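You operate a simulated robot arm through the tools that you are given. There is no shell and no other tool.

Carry out the task below with a simulated robot arm. There is one attempt and no reset: what you move stays moved.

Task
Grease the slide plate's middle, then run the box lid open and shut.
Fine: it is the feed box lid; use the green brush and the grease tin; put the brush back. Set down upright: green brush. Where these are worked on the way, their far stop is far enough and under half their travel is too little: feed box lid. A coat counts when it lies all over at full strength: go over it till it gets no stronger.

Only the result counts: the job must be done as asked and must still hold three seconds after the hand-in. Knocking over, shifting, dropping, spilling or breaking anything else fails it. Lids that push on must go on centred and level and be pressed home; caps that screw on are set level and turned clockwise until they are tight.

Robot
A 6-joint arm with a two-finger gripper, fixed in place. Base frame: the origin is on the floor under the middle of its stand, x ahead of it, y to its left, z up. Units: m, degrees, N and s.
It reaches about 0.94 m from its shoulder. Its first joint turns from -166.0 to 166.0 degrees. Payload 2.54 kg.
Tool frame: the origin (TCP) lies between the finger pads and is the grasp point; the fingertips stand 0.03 m ahead of it; z points along the fingers, y is the line along which they close. The gripper opens to 0.116 m; its body begins 0.095 m behind the TCP.
Orientation is told as [roll, pitch, yaw] about the base's x, y, z axes, in that order, counted from this pose: with the fingers straight down and closing along the base's y, the tool's x points along the base's -x, its y along +y and its z along -z.

Tools
- The arm moves only by the tool move_arm. Its argument "rows" is a list of rows, each a list of 2 entries, a list of its own where there are three numbers: the shift along the tool's x, y, z in units of 30 mm (1.0 is 30 mm), then the turn, a rotation vector about the tool's x, y, z in units of 4 degrees (1.0 is 4 degrees). In form: [[[x, y, z], [rx, ry, rz]], ...]. A call has 1 to 20 rows; each row shifts and turns the commanded pose from where the row before left it, along the tool's axes as they then stand. "gripper" is the finger opening in cm, from 0 to 11.6, set as the call begins (left out, the last holds). A call with a number of a shift or a turn outside -1 to 1 is refused whole. Each row takes 0.2 s and may step no farther than 0.05 m and 8.6 degrees from the row before; otherwise, or with a gripper value out of range, the whole call is refused. Where a pose cannot be reached the arm comes as near as it can. A force on the tool above 40 N (or 10 N above the force at the start of the call, whichever is more), or a blocked arm, ends the call early, and 0.2 s more pass. The fingers move at their own pace (about 0.072 m/s each) and stop on an object; they squeeze with about 35 N. The grip force told is the motor's: it shows also when the fingers shut on nothing. Time passes only in rows, and 0.2 s behind the last, so rows that do not move let the fingers close. The reply holds the time, the measured pose of the TCP, the force on the tool along the base axes, the opening and the grip force, in the units named above and with some noise, with the torque about the TCP (base axes, N m) and any sound that the robot's microphone picked up.
- Cameras (640 x 400 px; columns grow to the right, rows downward): "scene" is fixed at [0.0423, 0.5076, 1.6585]; the picture's right is [-0.45, -0.89, 0.00], its down [-0.51, 0.26, -0.82] and it looks along [0.73, -0.37, -0.57] (base axes); focal length 309 px, centre (320, 200). "wrist" rides on the gripper at [0.069, -0.015, -0.122] in the tool frame; the picture's right is [0.21, 0.98, 0.00], its down [-0.83, 0.18, -0.53] and it looks along [-0.52, 0.11, 0.85] (tool axes); focal length 251 px, centre (320, 200). There is no depth. A picture from a camera that has moved, and an enlarged one, comes with that camera's place and axes in the base frame and with its lens. The place of the scene camera against the robot may be out by one fixed shift of up to 0.018 m in any direction.
- snapshot(camera): a new picture of that camera. It takes no simulated time.
- zoom(camera, box): a new picture of the part [left, top, right, bottom] of that camera's present view, enlarged. It takes no simulated time.
- close_job(): hands the job in; it is judged then, once.

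Nothing tells you positions but the pictures and the camera data. Unless the task says otherwise, let go and move clear before handing in.

The tools are called after "Request:" by a JSON object that holds its "op" and its "data". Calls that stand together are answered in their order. move_arm: Moves the arm, as the interface text tells. Its arguments: {"type":"object","properties":{"rows":{"type":"array"},"gripper":{"type":"number"}},"required":["rows"]} The other tools are called the same way: snapshot (camera) takes a picture; zoom (camera, box) takes an enlarged picture of a part of a camera's view; close_job () hands the job in.

At the start:

```text
time: 0.0
ee_pos: [0.487, 0.0526, 1.2492]
tool_rot: [0.1, -0.1, 0.2]
ft_force: [0.5, -0.4, 0.7]
moment: [0.03, 0.01, 0.01]
width: 0.116
grip_force: 0.0
```

scene: 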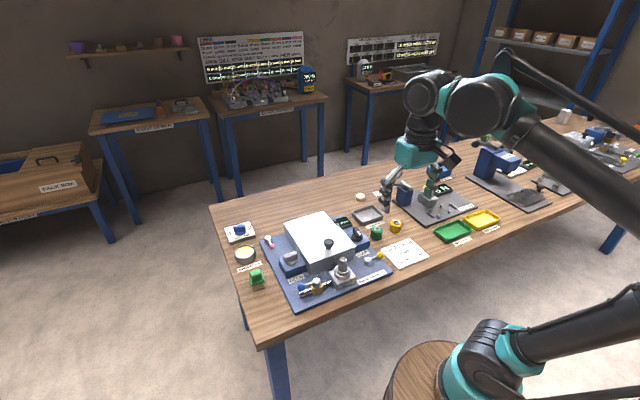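
wrist: 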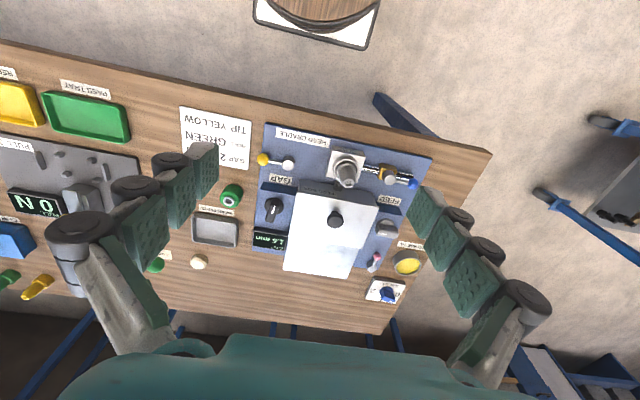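

I see a bench with a blue plate carrying a white box and several fittings, a grease tin (yellow) and a green object near the left corner. I'll zoom in to identify things before moving.

Request:
{"op": "zoom", "data": {"camera": "scene", "box": [210, 200, 410, 325]}}

Request:
{"op": "zoom", "data": {"camera": "scene", "box": [350, 150, 550, 275]}}

Request:
{"op": "zoom", "data": {"camera": "scene", "box": [0, 20, 320, 220]}}

Request:
{"op": "zoom", "data": {"camera": "wrist", "box": [240, 100, 440, 310]}}

Request:
{"op": "zoom", "data": {"camera": "wrist", "box": [0, 60, 260, 300]}}

```text
3.20 times, centred on (310, 262) of scene
camera zoom: at [0.0423, 0.5076, 1.6585], right [-0.45, -0.89, 0.0], down [-0.51, 0.26, -0.82], along [0.73, -0.37, -0.57], focal length 987 px, centre (352, 0)
```

zoom: 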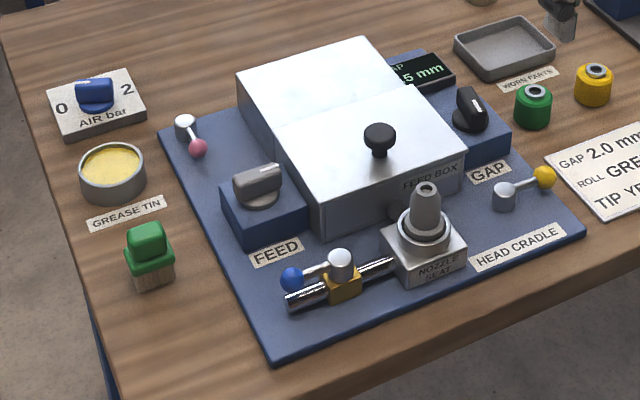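

```text
3.20 times, centred on (450, 212) of scene
camera zoom: at [0.0423, 0.5076, 1.6585], right [-0.45, -0.89, 0.0], down [-0.51, 0.26, -0.82], along [0.73, -0.37, -0.57], focal length 987 px, centre (-96, 160)
```

zoom: 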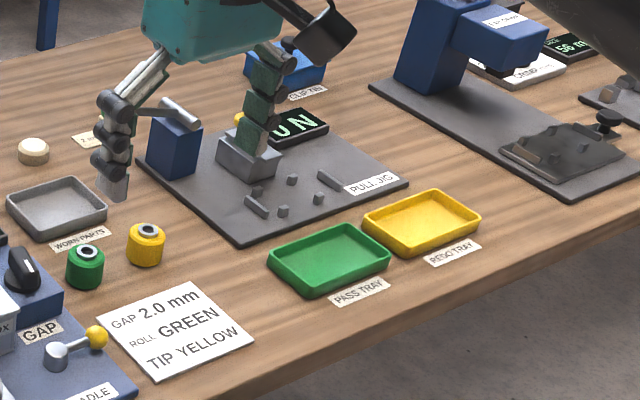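

```text
2.00 times, centred on (160, 120) of scene
camera zoom: at [0.0423, 0.5076, 1.6585], right [-0.45, -0.89, 0.0], down [-0.51, 0.26, -0.82], along [0.73, -0.37, -0.57], focal length 617 px, centre (640, 360)
```

zoom: 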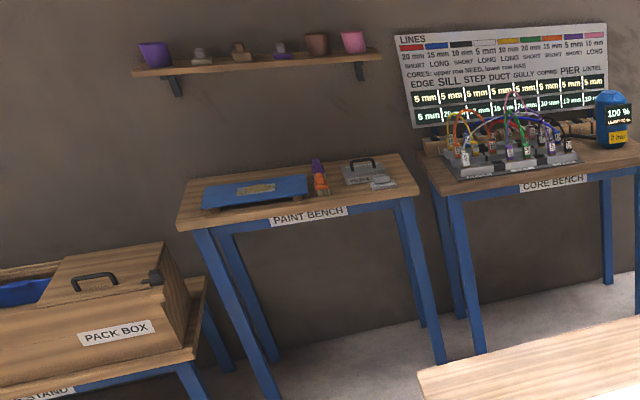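

```text
1.90 times, centred on (340, 205) of wrist
camera zoom: at [0.4173, 0.0371, 1.3707], right [-0.22, 0.98, 0.0], down [0.82, 0.18, 0.54], along [0.52, 0.12, -0.84], focal length 479 px, centre (282, 190)
```

zoom: 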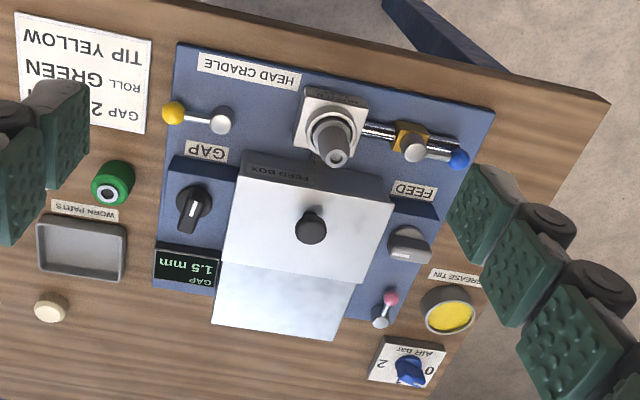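

```text
1.67 times, centred on (130, 180) of wrist
camera zoom: at [0.4173, 0.0371, 1.3707], right [-0.22, 0.98, 0.0], down [0.82, 0.18, 0.54], along [0.52, 0.12, -0.84], focal length 419 px, centre (637, 233)
```

zoom: 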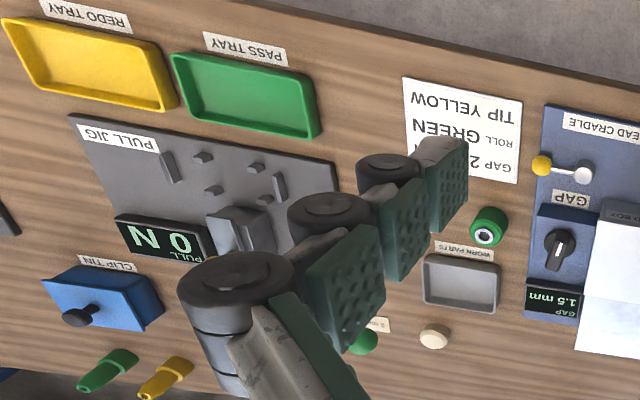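

I see the feed box (white, black knob) at about (0.71, 0.14), the grease tin at about (0.87, 0.39), and the green brush standing at about (0.71, 0.39); the bench top is around z 0.86. I'll move above the box for a closer look.

Request:
{"op": "move_arm", "data": {"rows": [[[-0.87, 0.53, 0.8], [0, 0, 0]], [[-0.87, 0.53, 0.8], [0, 0, 0]], [[-0.87, 0.53, 0.8], [0, 0, 0]], [[-0.87, 0.53, 0.8], [0, 0, 0]], [[-0.87, 0.53, 0.8], [0, 0, 0]], [[0, 0, 0], [0, 0, 0]]]}}

Request:
{"op": "snapshot", "data": {"camera": "wrist"}}

Request:
{"op": "snapshot", "data": {"camera": "scene"}}

```text
time: 1.4
ee_pos: [0.6191, 0.133, 1.1277]
tool_rot: [0.1, 0.0, 0.1]
ft_force: [-0.2, 0.1, 0.0]
moment: [0.02, 0.02, 0.02]
width: 0.1161
grip_force: 0.0
```

```text
taken
camera wrist: at [0.5501, 0.1176, 1.2499], right [-0.22, 0.98, 0.0], down [0.82, 0.18, 0.54], along [0.52, 0.12, -0.84], focal length 251 px, centre (320, 200)
```

wrist: 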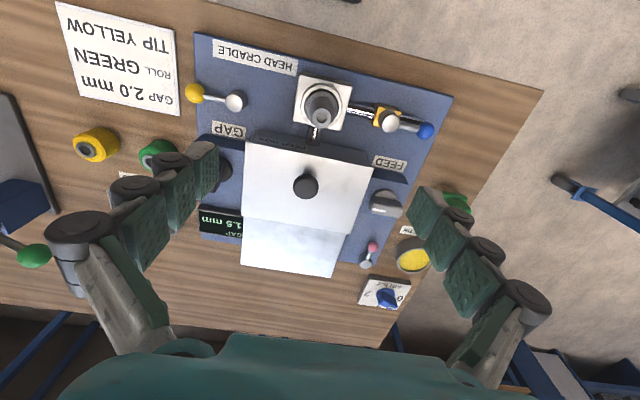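

```text
taken
```

scene: 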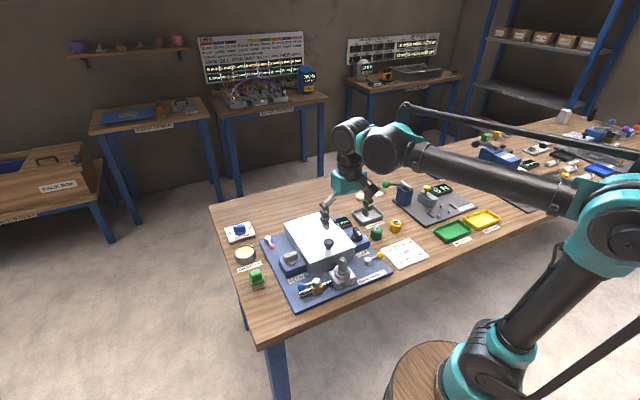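

The arm now hangs above the feed box, and I can see the flat white plate behind the lid. I'll zoom into the box, brush, and tin, and scan the other parts of the room for another "slide plate".

Request:
{"op": "zoom", "data": {"camera": "scene", "box": [260, 200, 370, 269]}}

Request:
{"op": "zoom", "data": {"camera": "scene", "box": [215, 220, 295, 290]}}

Request:
{"op": "zoom", "data": {"camera": "wrist", "box": [190, 110, 430, 300]}}

Request:
{"op": "zoom", "data": {"camera": "scene", "box": [440, 90, 640, 215]}}

```text
5.80 times, centred on (315, 234) of scene
camera zoom: at [0.0423, 0.5076, 1.6585], right [-0.45, -0.89, 0.0], down [-0.51, 0.26, -0.82], along [0.73, -0.37, -0.57], focal length 1789 px, centre (349, 0)
```

zoom: 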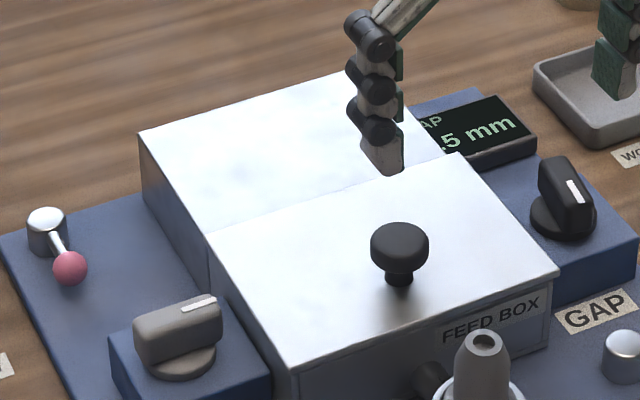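

```text
5.71 times, centred on (255, 255) of scene
camera zoom: at [0.0423, 0.5076, 1.6585], right [-0.45, -0.89, 0.0], down [-0.51, 0.26, -0.82], along [0.73, -0.37, -0.57], focal length 1763 px, centre (691, -114)
```

zoom: 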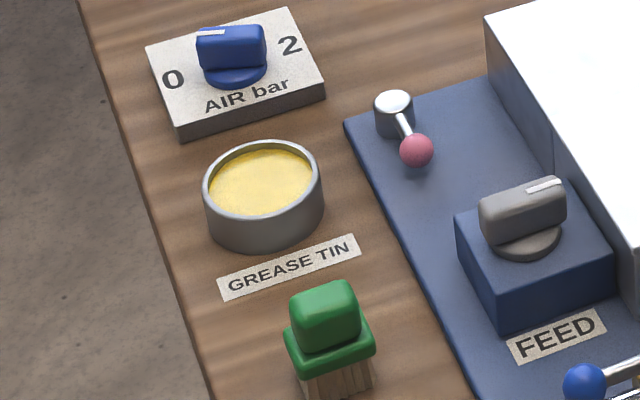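

```text
2.11 times, centred on (310, 205) of wrist
camera zoom: at [0.5501, 0.1176, 1.2499], right [-0.22, 0.98, 0.0], down [0.82, 0.18, 0.54], along [0.52, 0.12, -0.84], focal length 529 px, centre (341, 190)
```

zoom: 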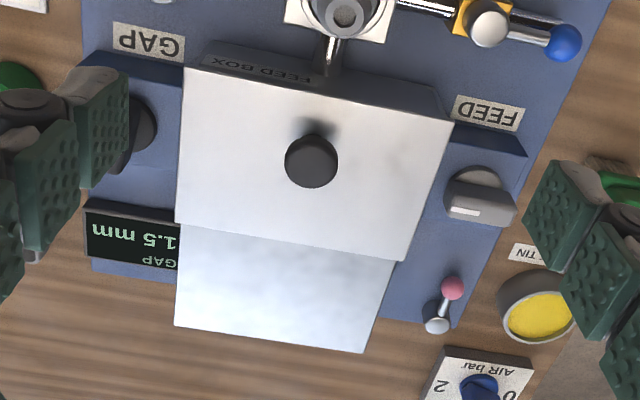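

```text
3.20 times, centred on (540, 152) of scene
camera zoom: at [0.0423, 0.5076, 1.6585], right [-0.45, -0.89, 0.0], down [-0.51, 0.26, -0.82], along [0.73, -0.37, -0.57], focal length 987 px, centre (-384, 352)
```

zoom: 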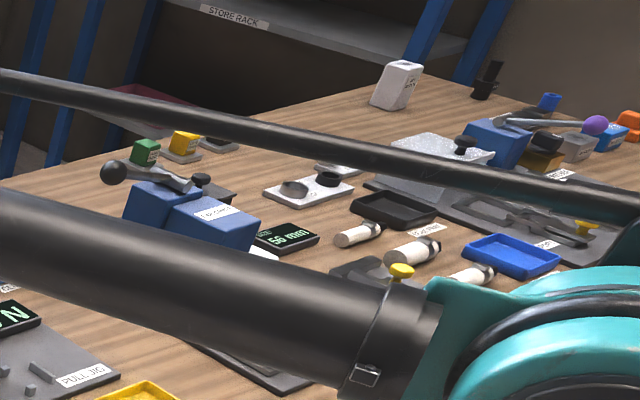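

The white plate behind the lid, one step lower, is the surface the lid slides back over, so I take it as the slide plate. Next I'll move left over the brush and tin to measure them.

Request:
{"op": "move_arm", "data": {"rows": [[[0, 1, 0], [0, 0, 0]], [[0, 1, 0], [0, 0, 0]], [[0, 1, 0], [0, 0, 0]], [[0, 1, 0], [0, 0, 0]], [[0, 1, 0], [0, 0, 0]], [[0, 1, 0], [0, 0, 0]], [[0, 1, 0], [0, 0, 0]], [[0, 0.5, 0], [0, 0, 0]], [[0, 0, 0], [0, 0, 0]]]}}

Request:
{"op": "snapshot", "data": {"camera": "wrist"}}

Request:
{"op": "snapshot", "data": {"camera": "scene"}}

```text
time: 3.4
ee_pos: [0.6187, 0.3592, 1.1301]
tool_rot: [0.1, -0.1, 0.2]
ft_force: [1.0, 0.4, 0.1]
moment: [-0.02, -0.01, 0.0]
width: 0.1159
grip_force: 0.1
```

```text
taken
camera wrist: at [0.5487, 0.3427, 1.2512], right [-0.22, 0.98, 0.0], down [0.82, 0.18, 0.54], along [0.52, 0.12, -0.84], focal length 251 px, centre (320, 200)
```

wrist: 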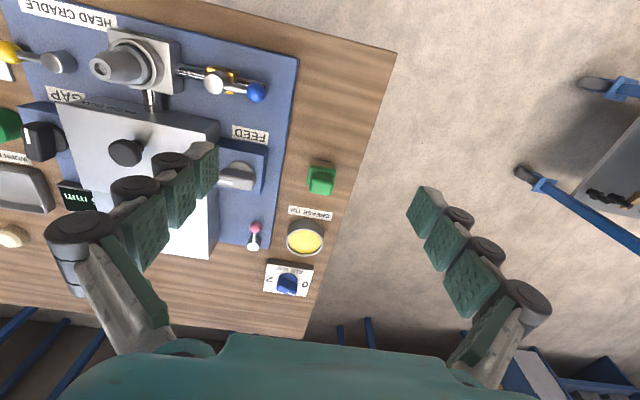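

```text
taken
```

scene: 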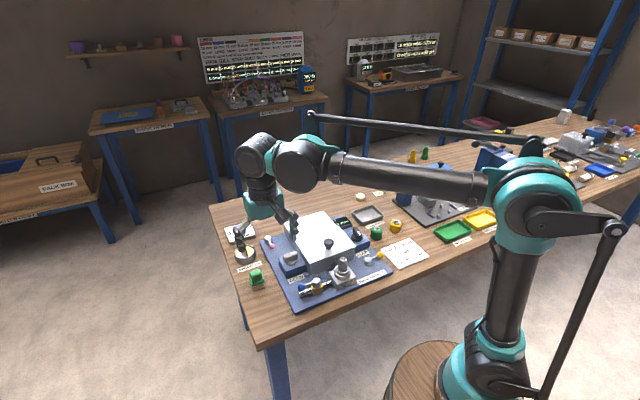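

I now have the brush and tin both in the wrist view. I'll zoom to measure their positions and the brush's orientation.

Request:
{"op": "zoom", "data": {"camera": "wrist", "box": [240, 150, 380, 300]}}

Request:
{"op": "zoom", "data": {"camera": "wrist", "box": [20, 0, 300, 260]}}

```text
2.67 times, centred on (310, 225) of wrist
camera zoom: at [0.5487, 0.3427, 1.2512], right [-0.22, 0.98, 0.0], down [0.82, 0.18, 0.54], along [0.52, 0.12, -0.84], focal length 670 px, centre (347, 133)
```

zoom: 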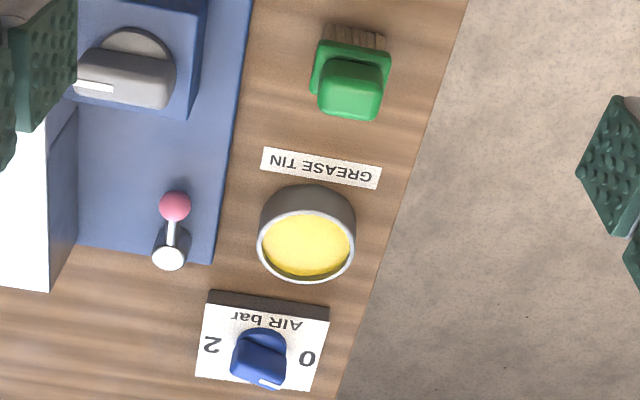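

```text
1.54 times, centred on (160, 130) of wrist
camera zoom: at [0.5487, 0.3427, 1.2512], right [-0.22, 0.98, 0.0], down [0.82, 0.18, 0.54], along [0.52, 0.12, -0.84], focal length 387 px, centre (566, 308)
```

zoom: 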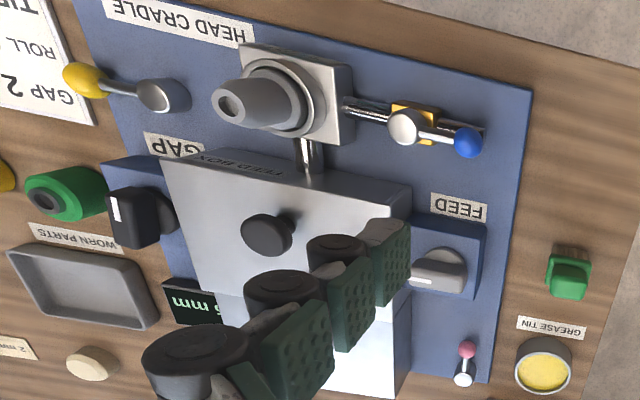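

The tin centre works out at (0.870, 0.383) with the grease surface near z 0.885, and the brush at about (0.733, 0.385) with its top near z 0.90, square to the bench. I'll drop toward the brush to refine that.

Request:
{"op": "move_arm", "data": {"rows": [[[-0.76, 0.17, 0.67], [0, 0, 0]], [[-0.76, 0.17, 0.67], [0, 0, 0]], [[-0.76, 0.17, 0.67], [0, 0, 0]], [[-0.76, 0.17, 0.67], [0, 0, 0]], [[-0.76, 0.17, 0.67], [0, 0, 0]], [[0, 0, 0], [0, 0, 0]]]}}

Request:
{"op": "snapshot", "data": {"camera": "wrist"}}

Request:
{"op": "zoom", "data": {"camera": "wrist", "box": [240, 120, 400, 270]}}

```text
time: 4.8
ee_pos: [0.7325, 0.3859, 1.032]
tool_rot: [0.1, -0.1, 0.1]
ft_force: [-0.3, 0.3, 0.2]
moment: [0.02, -0.03, -0.02]
width: 0.1158
grip_force: 0.0
```

```text
taken
camera wrist: at [0.6617, 0.3698, 1.1539], right [-0.22, 0.98, 0.0], down [0.82, 0.18, 0.54], along [0.52, 0.12, -0.84], focal length 251 px, centre (320, 200)
```

wrist: 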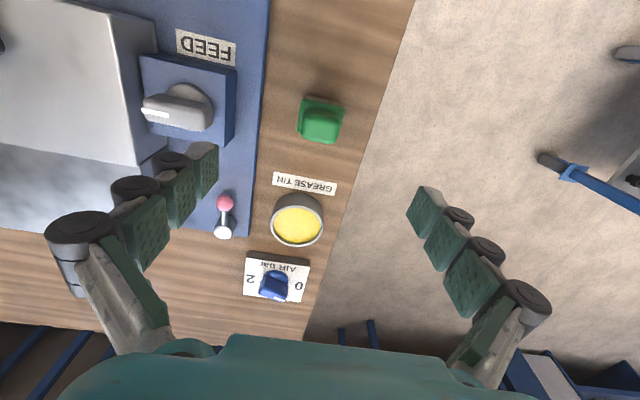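

```text
2.67 times, centred on (320, 195) of wrist
camera zoom: at [0.6617, 0.3698, 1.1539], right [-0.22, 0.98, 0.0], down [0.82, 0.18, 0.54], along [0.52, 0.12, -0.84], focal length 670 px, centre (320, 213)
```

zoom: 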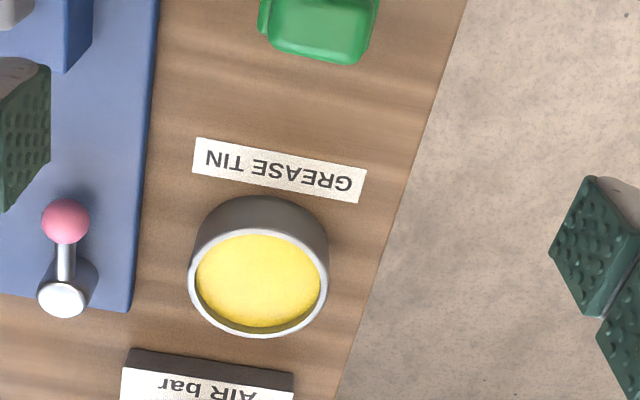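

The brush handle shows slightly nearer the robot than the tool, at about x 0.722, y 0.383. I'll zoom on it for size and orientation.

Request:
{"op": "zoom", "data": {"camera": "wrist", "box": [280, 80, 360, 160]}}

Request:
{"op": "zoom", "data": {"camera": "scene", "box": [225, 230, 289, 300]}}

```text
5.00 times, centred on (320, 120) of wrist
camera zoom: at [0.6617, 0.3698, 1.1539], right [-0.22, 0.98, 0.0], down [0.82, 0.18, 0.54], along [0.52, 0.12, -0.84], focal length 1257 px, centre (320, 600)
```

zoom: 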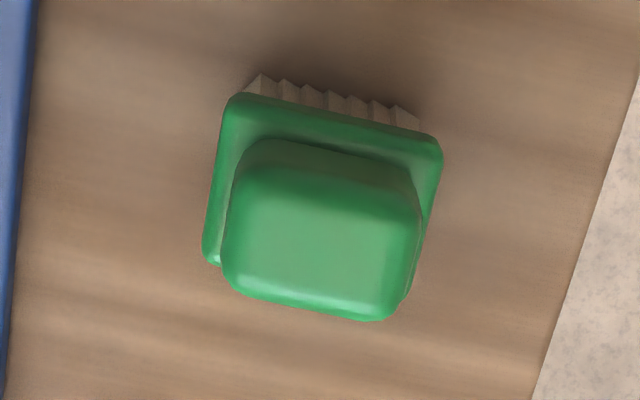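

```text
5.71 times, centred on (257, 265) of scene
camera zoom: at [0.0423, 0.5076, 1.6585], right [-0.45, -0.89, 0.0], down [-0.51, 0.26, -0.82], along [0.73, -0.37, -0.57], focal length 1763 px, centre (680, -171)
```

zoom: 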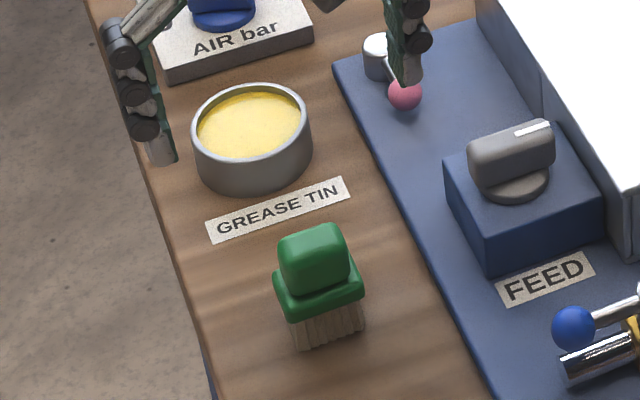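

The brush is square to the base axes: handle about 35 mm wide in y on a wider flange of about 45 mm, bristles down. I'll centre over it and descend part way, then check.

Request:
{"op": "move_arm", "data": {"rows": [[[0.17, -0.05, 0.6], [0, 0, 0]], [[0.17, -0.05, 0.6], [0, 0, 0]], [[0, 0, 0.6], [0, 0, 0]], [[0, 0, 0], [0, 0, 0]]]}}

Request:
{"op": "snapshot", "data": {"camera": "wrist"}}

Request:
{"op": "zoom", "data": {"camera": "scene", "box": [225, 230, 289, 300]}}

Request:
{"op": "zoom", "data": {"camera": "wrist", "box": [260, 100, 380, 220]}}

```text
time: 5.8
ee_pos: [0.722, 0.3824, 0.9754]
tool_rot: [0.1, -0.1, 0.2]
ft_force: [-0.3, -0.2, -0.3]
moment: [0.02, 0.0, 0.02]
width: 0.1161
grip_force: 0.0
```

```text
taken
camera wrist: at [0.6517, 0.3664, 1.098], right [-0.22, 0.98, 0.0], down [0.82, 0.18, 0.54], along [0.52, 0.12, -0.84], focal length 251 px, centre (320, 200)
```

wrist: 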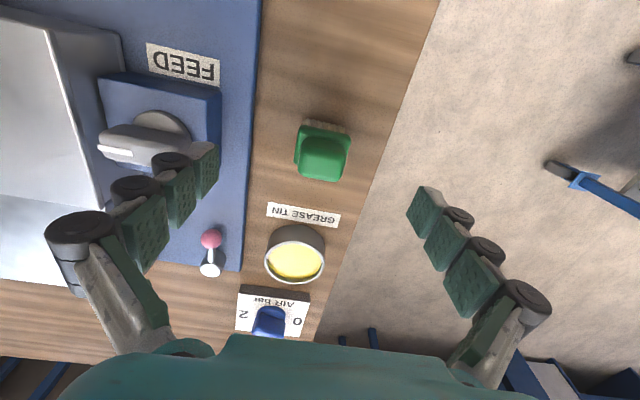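

```text
5.71 times, centred on (257, 265) of scene
camera zoom: at [0.0423, 0.5076, 1.6585], right [-0.45, -0.89, 0.0], down [-0.51, 0.26, -0.82], along [0.73, -0.37, -0.57], focal length 1763 px, centre (680, -171)
```

zoom: 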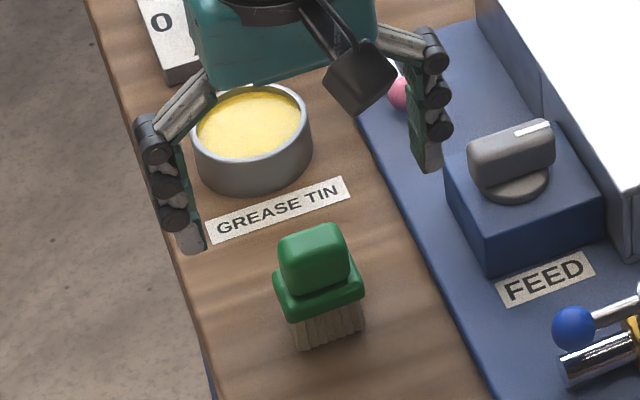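

```text
3.33 times, centred on (320, 160) of wrist
camera zoom: at [0.6517, 0.3664, 1.098], right [-0.22, 0.98, 0.0], down [0.82, 0.18, 0.54], along [0.52, 0.12, -0.84], focal length 838 px, centre (320, 333)
```

zoom: 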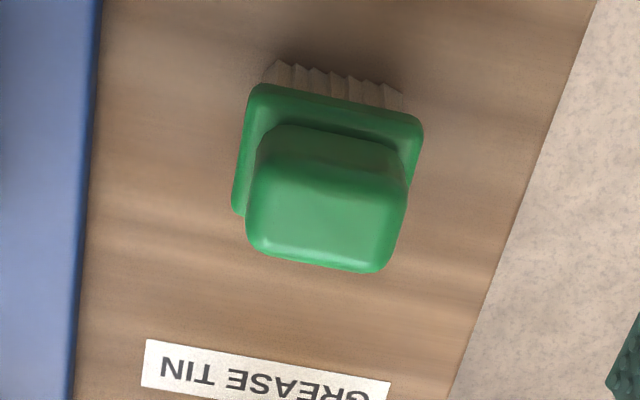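

The handle reads about 11 mm further out in x and 3 mm in y than the tool. I'll correct, descend a little and recheck.

Request:
{"op": "move_arm", "data": {"rows": [[[-0.37, 0.12, 0.4], [0, 0, 0]], [[0, 0, 0.4], [0, 0, 0]], [[0, 0, 0.2], [0, 0, 0]], [[0, 0, 0], [0, 0, 0]]]}}

Request:
{"op": "snapshot", "data": {"camera": "wrist"}}

Request:
{"op": "zoom", "data": {"camera": "scene", "box": [225, 230, 289, 300]}}

Request:
{"op": "zoom", "data": {"camera": "wrist", "box": [260, 120, 380, 240]}}

```text
time: 6.8
ee_pos: [0.7322, 0.3849, 0.9446]
tool_rot: [0.2, -0.1, 0.0]
ft_force: [-0.8, 0.0, 0.3]
moment: [0.01, -0.04, -0.01]
width: 0.116
grip_force: 0.1
```

```text
taken
camera wrist: at [0.6625, 0.3693, 1.0678], right [-0.22, 0.98, 0.0], down [0.82, 0.18, 0.54], along [0.52, 0.12, -0.84], focal length 251 px, centre (320, 200)
```

wrist: 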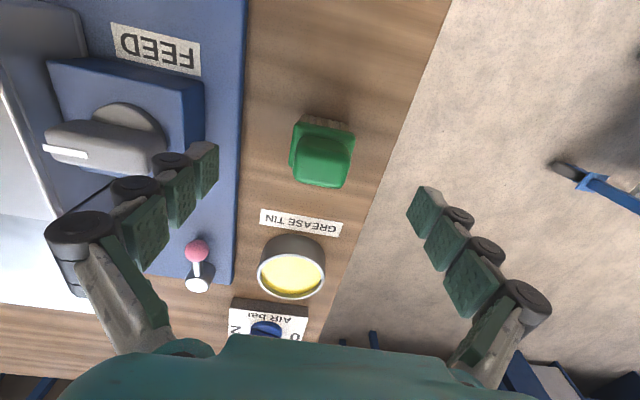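

```text
5.71 times, centred on (257, 265) of scene
camera zoom: at [0.0423, 0.5076, 1.6585], right [-0.45, -0.89, 0.0], down [-0.51, 0.26, -0.82], along [0.73, -0.37, -0.57], focal length 1763 px, centre (680, -171)
```

zoom: 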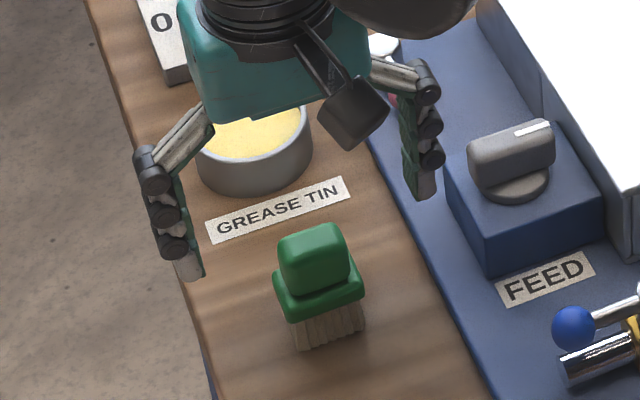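

```text
3.33 times, centred on (320, 180) of wrist
camera zoom: at [0.6625, 0.3693, 1.0678], right [-0.22, 0.98, 0.0], down [0.82, 0.18, 0.54], along [0.52, 0.12, -0.84], focal length 838 px, centre (320, 267)
```

zoom: 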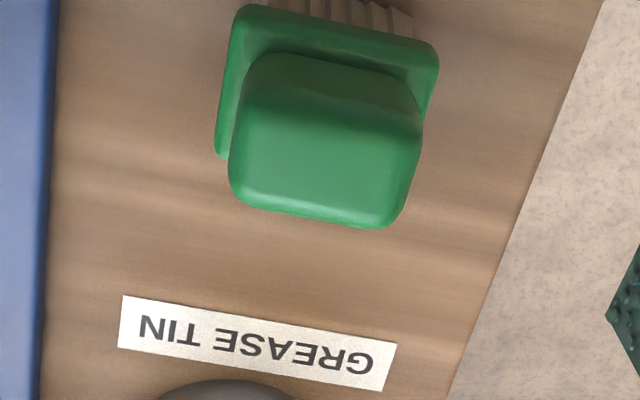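

The tool is nearly centred on the handle. I'll go lower to the handle's level where the view resolves the position better.

Request:
{"op": "move_arm", "data": {"rows": [[[-0.05, 0.05, 0.4], [0, 0, 0]], [[0, 0, 0.4], [0, 0, 0]], [[0, 0, 0], [0, 0, 0]]]}}

Request:
{"op": "snapshot", "data": {"camera": "wrist"}}

Request:
{"op": "zoom", "data": {"camera": "scene", "box": [225, 230, 289, 300]}}

Request:
{"op": "zoom", "data": {"camera": "wrist", "box": [260, 120, 380, 240]}}

```text
time: 7.6
ee_pos: [0.7339, 0.3842, 0.9215]
tool_rot: [0.1, -0.2, 0.1]
ft_force: [0.5, -0.7, 0.5]
moment: [0.01, -0.01, 0.0]
width: 0.1159
grip_force: 0.0
```

```text
taken
camera wrist: at [0.6636, 0.3689, 1.043], right [-0.22, 0.98, 0.0], down [0.82, 0.18, 0.54], along [0.52, 0.12, -0.84], focal length 251 px, centre (320, 200)
```

wrist: 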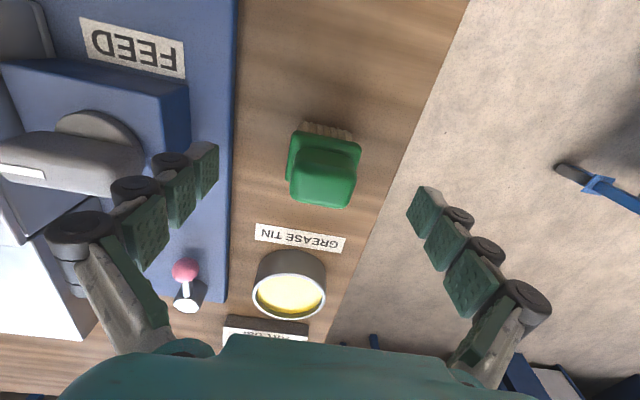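

```text
5.71 times, centred on (257, 265) of scene
camera zoom: at [0.0423, 0.5076, 1.6585], right [-0.45, -0.89, 0.0], down [-0.51, 0.26, -0.82], along [0.73, -0.37, -0.57], focal length 1763 px, centre (680, -171)
```

zoom: 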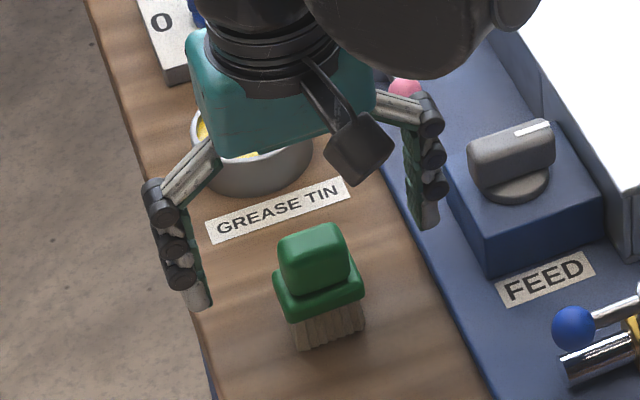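

```text
3.33 times, centred on (320, 180) of wrist
camera zoom: at [0.6636, 0.3689, 1.043], right [-0.22, 0.98, 0.0], down [0.82, 0.18, 0.54], along [0.52, 0.12, -0.84], focal length 838 px, centre (320, 267)
```

zoom: 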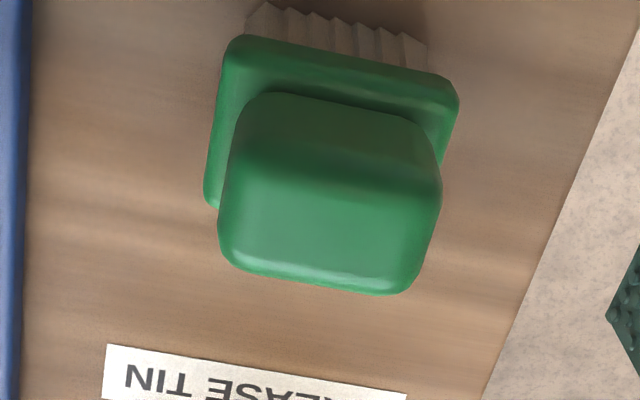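

The handle top is at about z 0.92 with the tool within a few millimetres of its centre. I'll raise slightly so the tips clear the flange, centre, and close on the handle.

Request:
{"op": "move_arm", "data": {"rows": [[[0.07, 0.05, -0.35], [0, 0, 0]], [[0, 0, 0], [0, 0, 0]]]}}

Request:
{"op": "move_arm", "data": {"rows": [[[0, 0, 0], [0, 0, 0]], [[0, 0, 0], [0, 0, 0]], [[0, 0, 0], [0, 0, 0]], [[0, 0, 0], [0, 0, 0]], [[0, 0, 0], [0, 0, 0]]], "gripper": 0}}

Request:
{"op": "snapshot", "data": {"camera": "wrist"}}

Request:
{"op": "zoom", "data": {"camera": "scene", "box": [225, 230, 289, 300]}}

```text
time: 8.2
ee_pos: [0.7318, 0.3869, 0.933]
tool_rot: [0.2, 0.0, 0.0]
ft_force: [0.0, -0.3, -0.7]
moment: [0.01, -0.02, -0.02]
width: 0.1161
grip_force: 0.0
```

```text
time: 9.4
ee_pos: [0.7311, 0.3874, 0.9313]
tool_rot: [0.1, -0.2, 0.1]
ft_force: [0.7, 0.1, 3.8]
moment: [-0.11, -0.02, 0.02]
width: 0.0348
grip_force: 35.1
```

```text
taken
camera wrist: at [0.6618, 0.3712, 1.0534], right [-0.22, 0.98, 0.0], down [0.82, 0.18, 0.54], along [0.52, 0.12, -0.84], focal length 251 px, centre (320, 200)
```

wrist: 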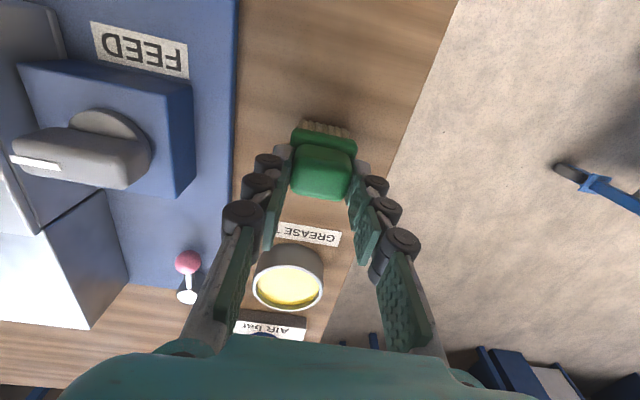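

```text
5.71 times, centred on (257, 265) of scene
camera zoom: at [0.0423, 0.5076, 1.6585], right [-0.45, -0.89, 0.0], down [-0.51, 0.26, -0.82], along [0.73, -0.37, -0.57], focal length 1763 px, centre (680, -171)
```

zoom: 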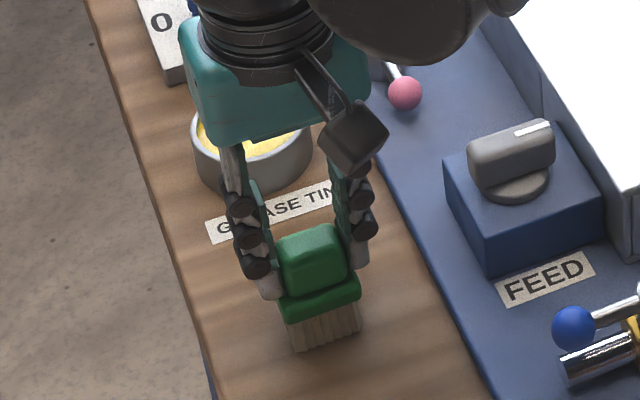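

The brush is gripped at 34.8 mm with full force, at tool pose (0.731, 0.387, 0.932), which I'll return to later. Now lifting.

Request:
{"op": "move_arm", "data": {"rows": [[[0, 0, -0.5], [0, 0, 0]], [[0, 0, -0.9], [0, 0, 0]], [[0, 0, -0.9], [0, 0, 0]], [[0, 0, 0], [0, 0, 0]]]}}

Request:
{"op": "snapshot", "data": {"camera": "wrist"}}

Request:
{"op": "zoom", "data": {"camera": "scene", "box": [205, 210, 305, 300]}}

```text
time: 10.4
ee_pos: [0.7325, 0.3873, 1.0005]
tool_rot: [0.1, -0.2, 0.2]
ft_force: [0.4, -0.6, -1.3]
moment: [0.0, -0.01, 0.02]
width: 0.0348
grip_force: 34.8
```

```text
taken
camera wrist: at [0.6628, 0.3716, 1.1229], right [-0.22, 0.98, 0.0], down [0.82, 0.18, 0.54], along [0.52, 0.12, -0.84], focal length 251 px, centre (320, 200)
```

wrist: 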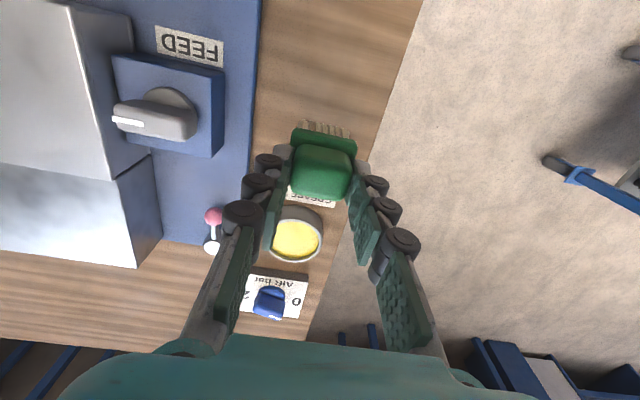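

```text
4.44 times, centred on (255, 255) of scene
camera zoom: at [0.0423, 0.5076, 1.6585], right [-0.45, -0.89, 0.0], down [-0.51, 0.26, -0.82], along [0.73, -0.37, -0.57], focal length 1371 px, centre (609, -44)
```

zoom: 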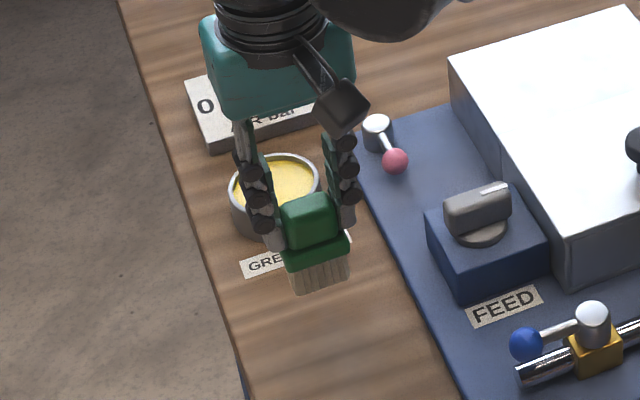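

The brush is held upright and clear. I'll now carry it over the grease tin at (0.870, 0.385).

Request:
{"op": "move_arm", "data": {"rows": [[[-0.92, -0.02, 0], [0, 0, 0]], [[-0.92, -0.02, 0], [0, 0, 0]], [[-0.92, -0.02, 0], [0, 0, 0]], [[-0.92, -0.01, 0], [0, 0, 0]], [[-0.92, 0, 0], [0, 0, 0]], [[0, 0, 0], [0, 0, 0]]]}}

Request:
{"op": "snapshot", "data": {"camera": "wrist"}}

Request:
{"op": "zoom", "data": {"camera": "scene", "box": [205, 210, 305, 300]}}

```text
time: 11.8
ee_pos: [0.8688, 0.3838, 1.0011]
tool_rot: [0.1, -0.1, 0.1]
ft_force: [-0.6, -0.1, -0.4]
moment: [-0.01, -0.02, -0.03]
width: 0.0348
grip_force: 35.1
```

```text
taken
camera wrist: at [0.7984, 0.3683, 1.1231], right [-0.22, 0.98, 0.0], down [0.82, 0.18, 0.54], along [0.52, 0.12, -0.84], focal length 251 px, centre (320, 200)
```

wrist: 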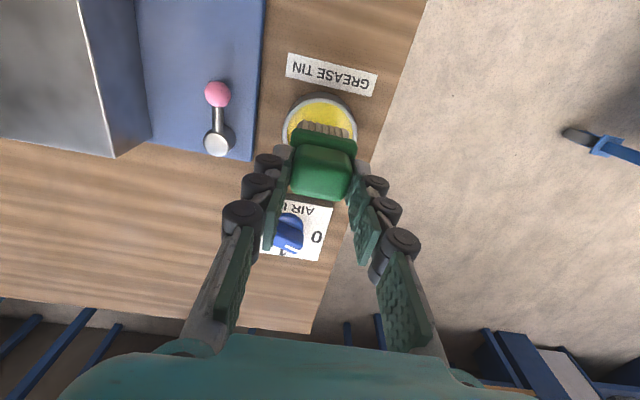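

```text
4.44 times, centred on (255, 255) of scene
camera zoom: at [0.0423, 0.5076, 1.6585], right [-0.45, -0.89, 0.0], down [-0.51, 0.26, -0.82], along [0.73, -0.37, -0.57], focal length 1371 px, centre (609, -44)
```

zoom: 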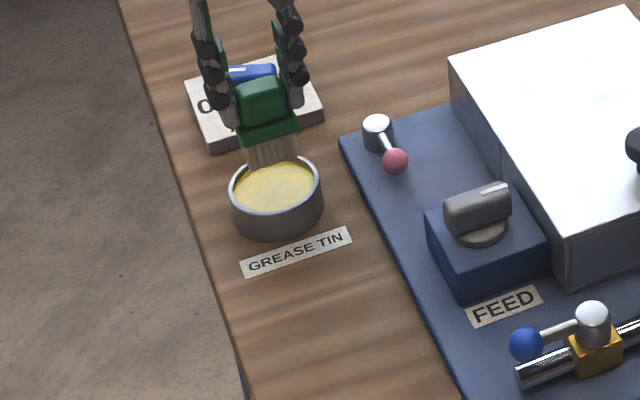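

The pose is reachable and the brush hangs over the tin. I'll zoom to check centring before dipping.

Request:
{"op": "zoom", "data": {"camera": "wrist", "box": [260, 70, 380, 190]}}

Request:
{"op": "zoom", "data": {"camera": "scene", "box": [225, 220, 289, 270]}}

```text
3.33 times, centred on (320, 130) of wrist
camera zoom: at [0.7984, 0.3683, 1.1231], right [-0.22, 0.98, 0.0], down [0.82, 0.18, 0.54], along [0.52, 0.12, -0.84], focal length 838 px, centre (320, 433)
```

zoom: 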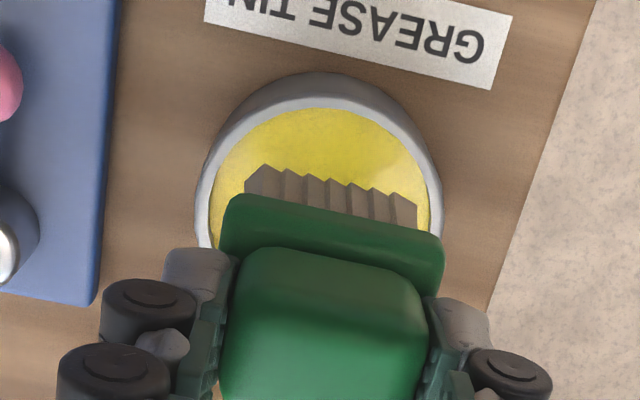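

```text
8.00 times, centred on (257, 245) of scene
camera zoom: at [0.0423, 0.5076, 1.6585], right [-0.45, -0.89, 0.0], down [-0.51, 0.26, -0.82], along [0.73, -0.37, -0.57], focal length 2468 px, centre (824, -160)
```

zoom: 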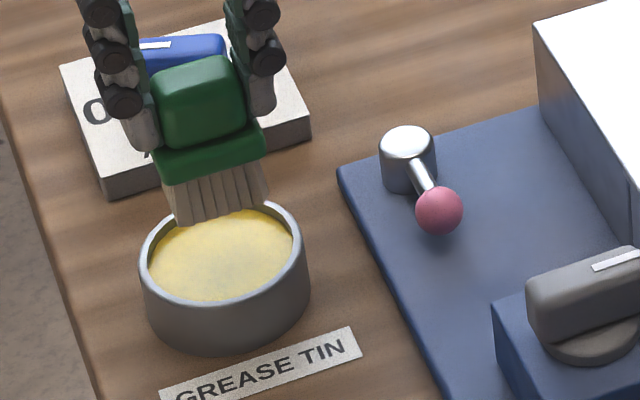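

The brush is centred over the tin within a couple of millimetres. I'll lower it to just about the grease surface and check.

Request:
{"op": "move_arm", "data": {"rows": [[[-0.03, 0, 0.5], [0, 0, 0]], [[0, 0, 0.5], [0, 0, 0]], [[0, 0, 0.3], [0, 0, 0]], [[0, 0, 0.15], [0, 0, 0]], [[0, 0, 0], [0, 0, 0]]]}}

Request:
{"op": "zoom", "data": {"camera": "scene", "box": [225, 220, 289, 270]}}

Request:
{"op": "zoom", "data": {"camera": "wrist", "box": [260, 70, 380, 190]}}

```text
time: 13.0
ee_pos: [0.8698, 0.3837, 0.9555]
tool_rot: [0.1, 0.0, 0.2]
ft_force: [-0.3, 0.2, -1.4]
moment: [-0.02, -0.02, -0.02]
width: 0.0348
grip_force: 35.2
```

```text
8.00 times, centred on (257, 245) of scene
camera zoom: at [0.0423, 0.5076, 1.6585], right [-0.45, -0.89, 0.0], down [-0.51, 0.26, -0.82], along [0.73, -0.37, -0.57], focal length 2468 px, centre (824, -160)
```

zoom: 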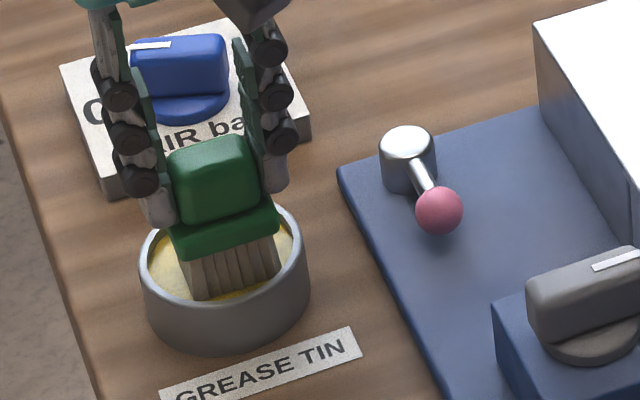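

```text
3.33 times, centred on (320, 130) of wrist
camera zoom: at [0.7999, 0.368, 1.078], right [-0.22, 0.98, 0.0], down [0.82, 0.18, 0.54], along [0.52, 0.12, -0.84], focal length 838 px, centre (320, 433)
```

zoom: 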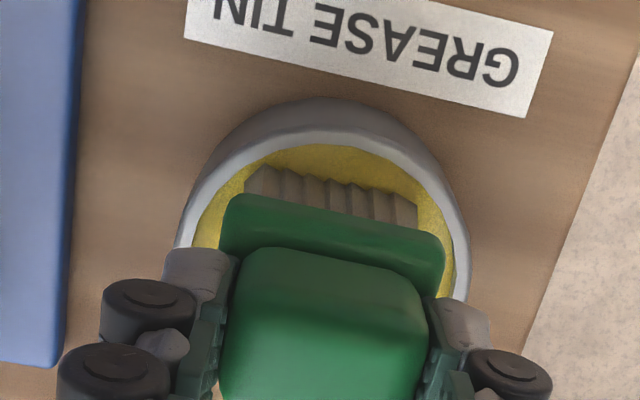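

The bristle tips are at about the grease surface with no contact force yet. I'll lower in small steps watching the force.

Request:
{"op": "move_arm", "data": {"rows": [[[0, 0, 0.1], [0, 0, 0]], [[0, 0, 0], [0, 0, 0]]]}}

Request:
{"op": "move_arm", "data": {"rows": [[[0, 0, 0.1], [0, 0, 0]], [[0, 0, 0], [0, 0, 0]]]}}

Request:
{"op": "zoom", "data": {"camera": "scene", "box": [225, 220, 289, 270]}}

```text
time: 13.6
ee_pos: [0.8691, 0.3832, 0.956]
tool_rot: [0.1, -0.2, 0.0]
ft_force: [7.7, -1.0, 32.8]
moment: [-0.02, -0.24, -0.03]
width: 0.0351
grip_force: 34.7
```

```text
time: 14.2
ee_pos: [0.87, 0.383, 0.9536]
tool_rot: [0.1, -0.1, 0.0]
ft_force: [0.5, -3.4, 33.8]
moment: [-0.15, 0.07, 0.02]
width: 0.0351
grip_force: 35.2
```

```text
8.00 times, centred on (257, 245) of scene
camera zoom: at [0.0423, 0.5076, 1.6585], right [-0.45, -0.89, 0.0], down [-0.51, 0.26, -0.82], along [0.73, -0.37, -0.57], focal length 2468 px, centre (824, -160)
```

zoom: 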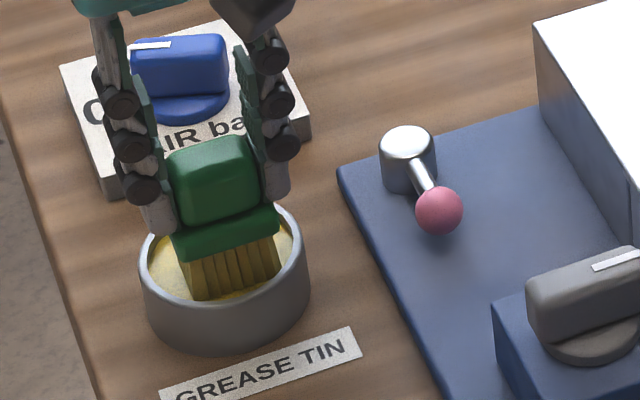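

The bristles touched the grease at z≈0.955 and have turned yellow, so the brush is loaded. I'll lift straight out and check how it sits in the grip.

Request:
{"op": "move_arm", "data": {"rows": [[[0, 0, -0.2], [0, 0, 0]], [[0, 0, -0.5], [0, 0, 0]], [[0, 0, -0.9], [0, 0, 0]], [[0, 0, -0.9], [0, 0, 0]], [[0, 0, 0], [0, 0, 0]]]}}

Request:
{"op": "zoom", "data": {"camera": "scene", "box": [215, 195, 305, 270]}}

Request:
{"op": "zoom", "data": {"camera": "wrist", "box": [240, 70, 400, 230]}}

```text
time: 15.4
ee_pos: [0.8699, 0.3867, 1.0259]
tool_rot: [0.1, 0.0, 0.0]
ft_force: [-0.2, 0.4, -2.0]
moment: [-0.03, 0.01, 0.0]
width: 0.0345
grip_force: 35.0
```

```text
5.33 times, centred on (260, 232) of scene
camera zoom: at [0.0423, 0.5076, 1.6585], right [-0.45, -0.89, 0.0], down [-0.51, 0.26, -0.82], along [0.73, -0.37, -0.57], focal length 1646 px, centre (640, 27)
```

zoom: 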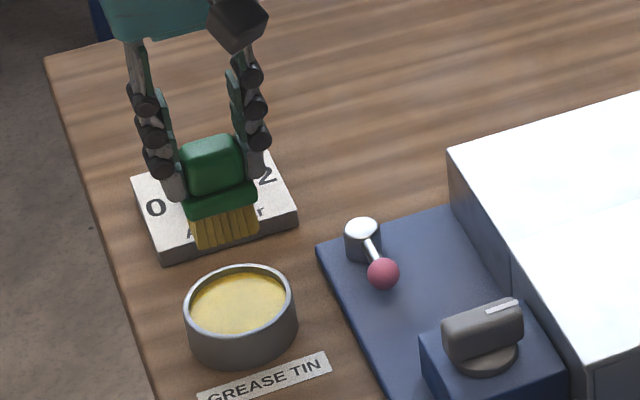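

```text
2.50 times, centred on (320, 150) of wrist
camera zoom: at [0.8009, 0.3704, 1.1481], right [-0.22, 0.98, 0.0], down [0.82, 0.18, 0.54], along [0.52, 0.12, -0.84], focal length 629 px, centre (320, 325)
```

zoom: 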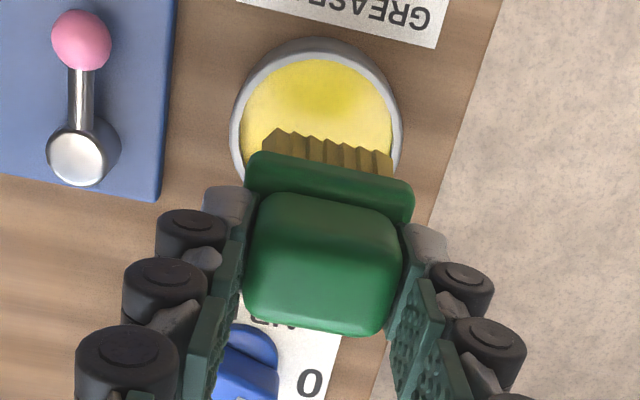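

The brush is loaded and upright (it slid up only ~2–3 mm in the grip). From the two views the lid top spans x 0.676–0.795, y 0.048–0.220 at z≈0.935, and the exposed plate x 0.795–0.916, y 0.05–0.218 at z≈0.92. I'll move above the plate's middle (0.856, 0.134).

Request:
{"op": "move_arm", "data": {"rows": [[[0.05, -0.94, -0.04], [0, 0, 0]], [[0.05, -0.94, -0.04], [0, 0, 0]], [[0.05, -0.94, -0.04], [0, 0, 0]], [[0.05, -0.94, -0.04], [0, 0, 0]], [[0.05, -0.94, -0.04], [0, 0, 0]], [[0.05, -0.94, -0.04], [0, 0, 0]], [[0.05, -0.94, -0.04], [0, 0, 0]], [[0.05, -0.94, -0.04], [0, 0, 0]], [[0.05, -0.9, -0.04], [0, 0, 0]], [[0, 0, 0], [0, 0, 0]]]}}

Request:
{"op": "snapshot", "data": {"camera": "wrist"}}

Request:
{"op": "zoom", "data": {"camera": "scene", "box": [260, 180, 370, 269]}}

```text
time: 17.6
ee_pos: [0.8572, 0.1332, 1.038]
tool_rot: [0.1, -0.1, 0.1]
ft_force: [-0.4, -0.3, -1.9]
moment: [-0.01, 0.0, 0.02]
width: 0.035
grip_force: 34.9
```

```text
taken
camera wrist: at [0.7872, 0.1165, 1.1593], right [-0.22, 0.98, 0.0], down [0.82, 0.18, 0.54], along [0.52, 0.12, -0.84], focal length 251 px, centre (320, 200)
```

wrist: 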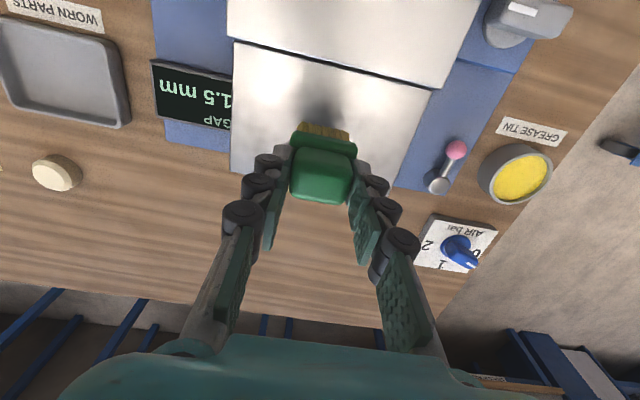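

```text
4.49 times, centred on (315, 224) of scene
camera zoom: at [0.0423, 0.5076, 1.6585], right [-0.45, -0.89, 0.0], down [-0.51, 0.26, -0.82], along [0.73, -0.37, -0.57], focal length 1387 px, centre (342, 90)
```

zoom: 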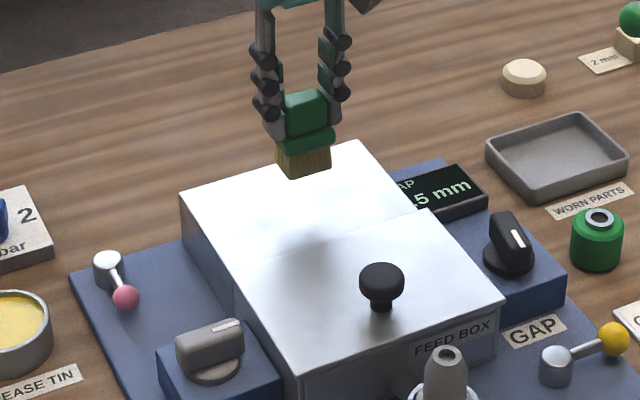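

I'm above the plate's middle. I'll zoom in on the plate for marks, and also confirm that the AIR knob by the tin hasn't been disturbed.

Request:
{"op": "zoom", "data": {"camera": "wrist", "box": [220, 20, 460, 200]}}

Request:
{"op": "zoom", "data": {"camera": "wrist", "box": [400, 180, 540, 290]}}

Request:
{"op": "zoom", "data": {"camera": "scene", "box": [215, 215, 275, 265]}}

```text
2.22 times, centred on (340, 110) of wrist
camera zoom: at [0.7872, 0.1165, 1.1593], right [-0.22, 0.98, 0.0], down [0.82, 0.18, 0.54], along [0.52, 0.12, -0.84], focal length 559 px, centre (276, 400)
```

zoom: 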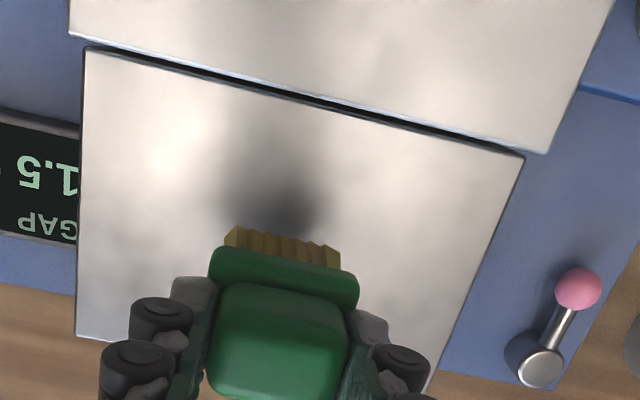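

```text
3.64 times, centred on (470, 235) of wrist
camera zoom: at [0.7872, 0.1165, 1.1593], right [-0.22, 0.98, 0.0], down [0.82, 0.18, 0.54], along [0.52, 0.12, -0.84], focal length 914 px, centre (-226, 73)
```

zoom: 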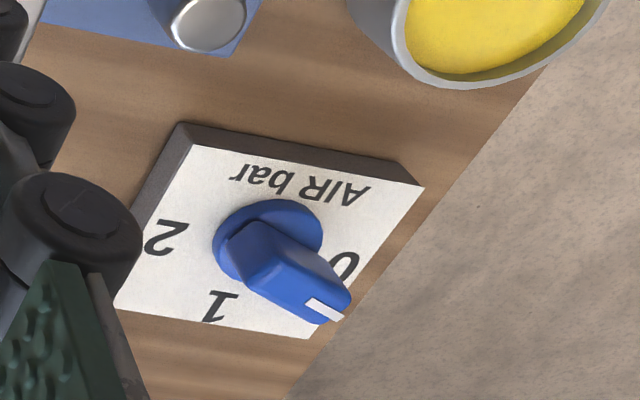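

```text
8.00 times, centred on (245, 240) of scene
camera zoom: at [0.0423, 0.5076, 1.6585], right [-0.45, -0.89, 0.0], down [-0.51, 0.26, -0.82], along [0.73, -0.37, -0.57], focal length 2468 px, centre (920, -120)
```

zoom: 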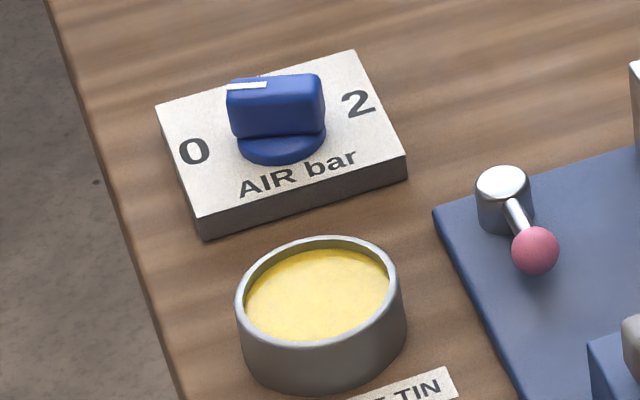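

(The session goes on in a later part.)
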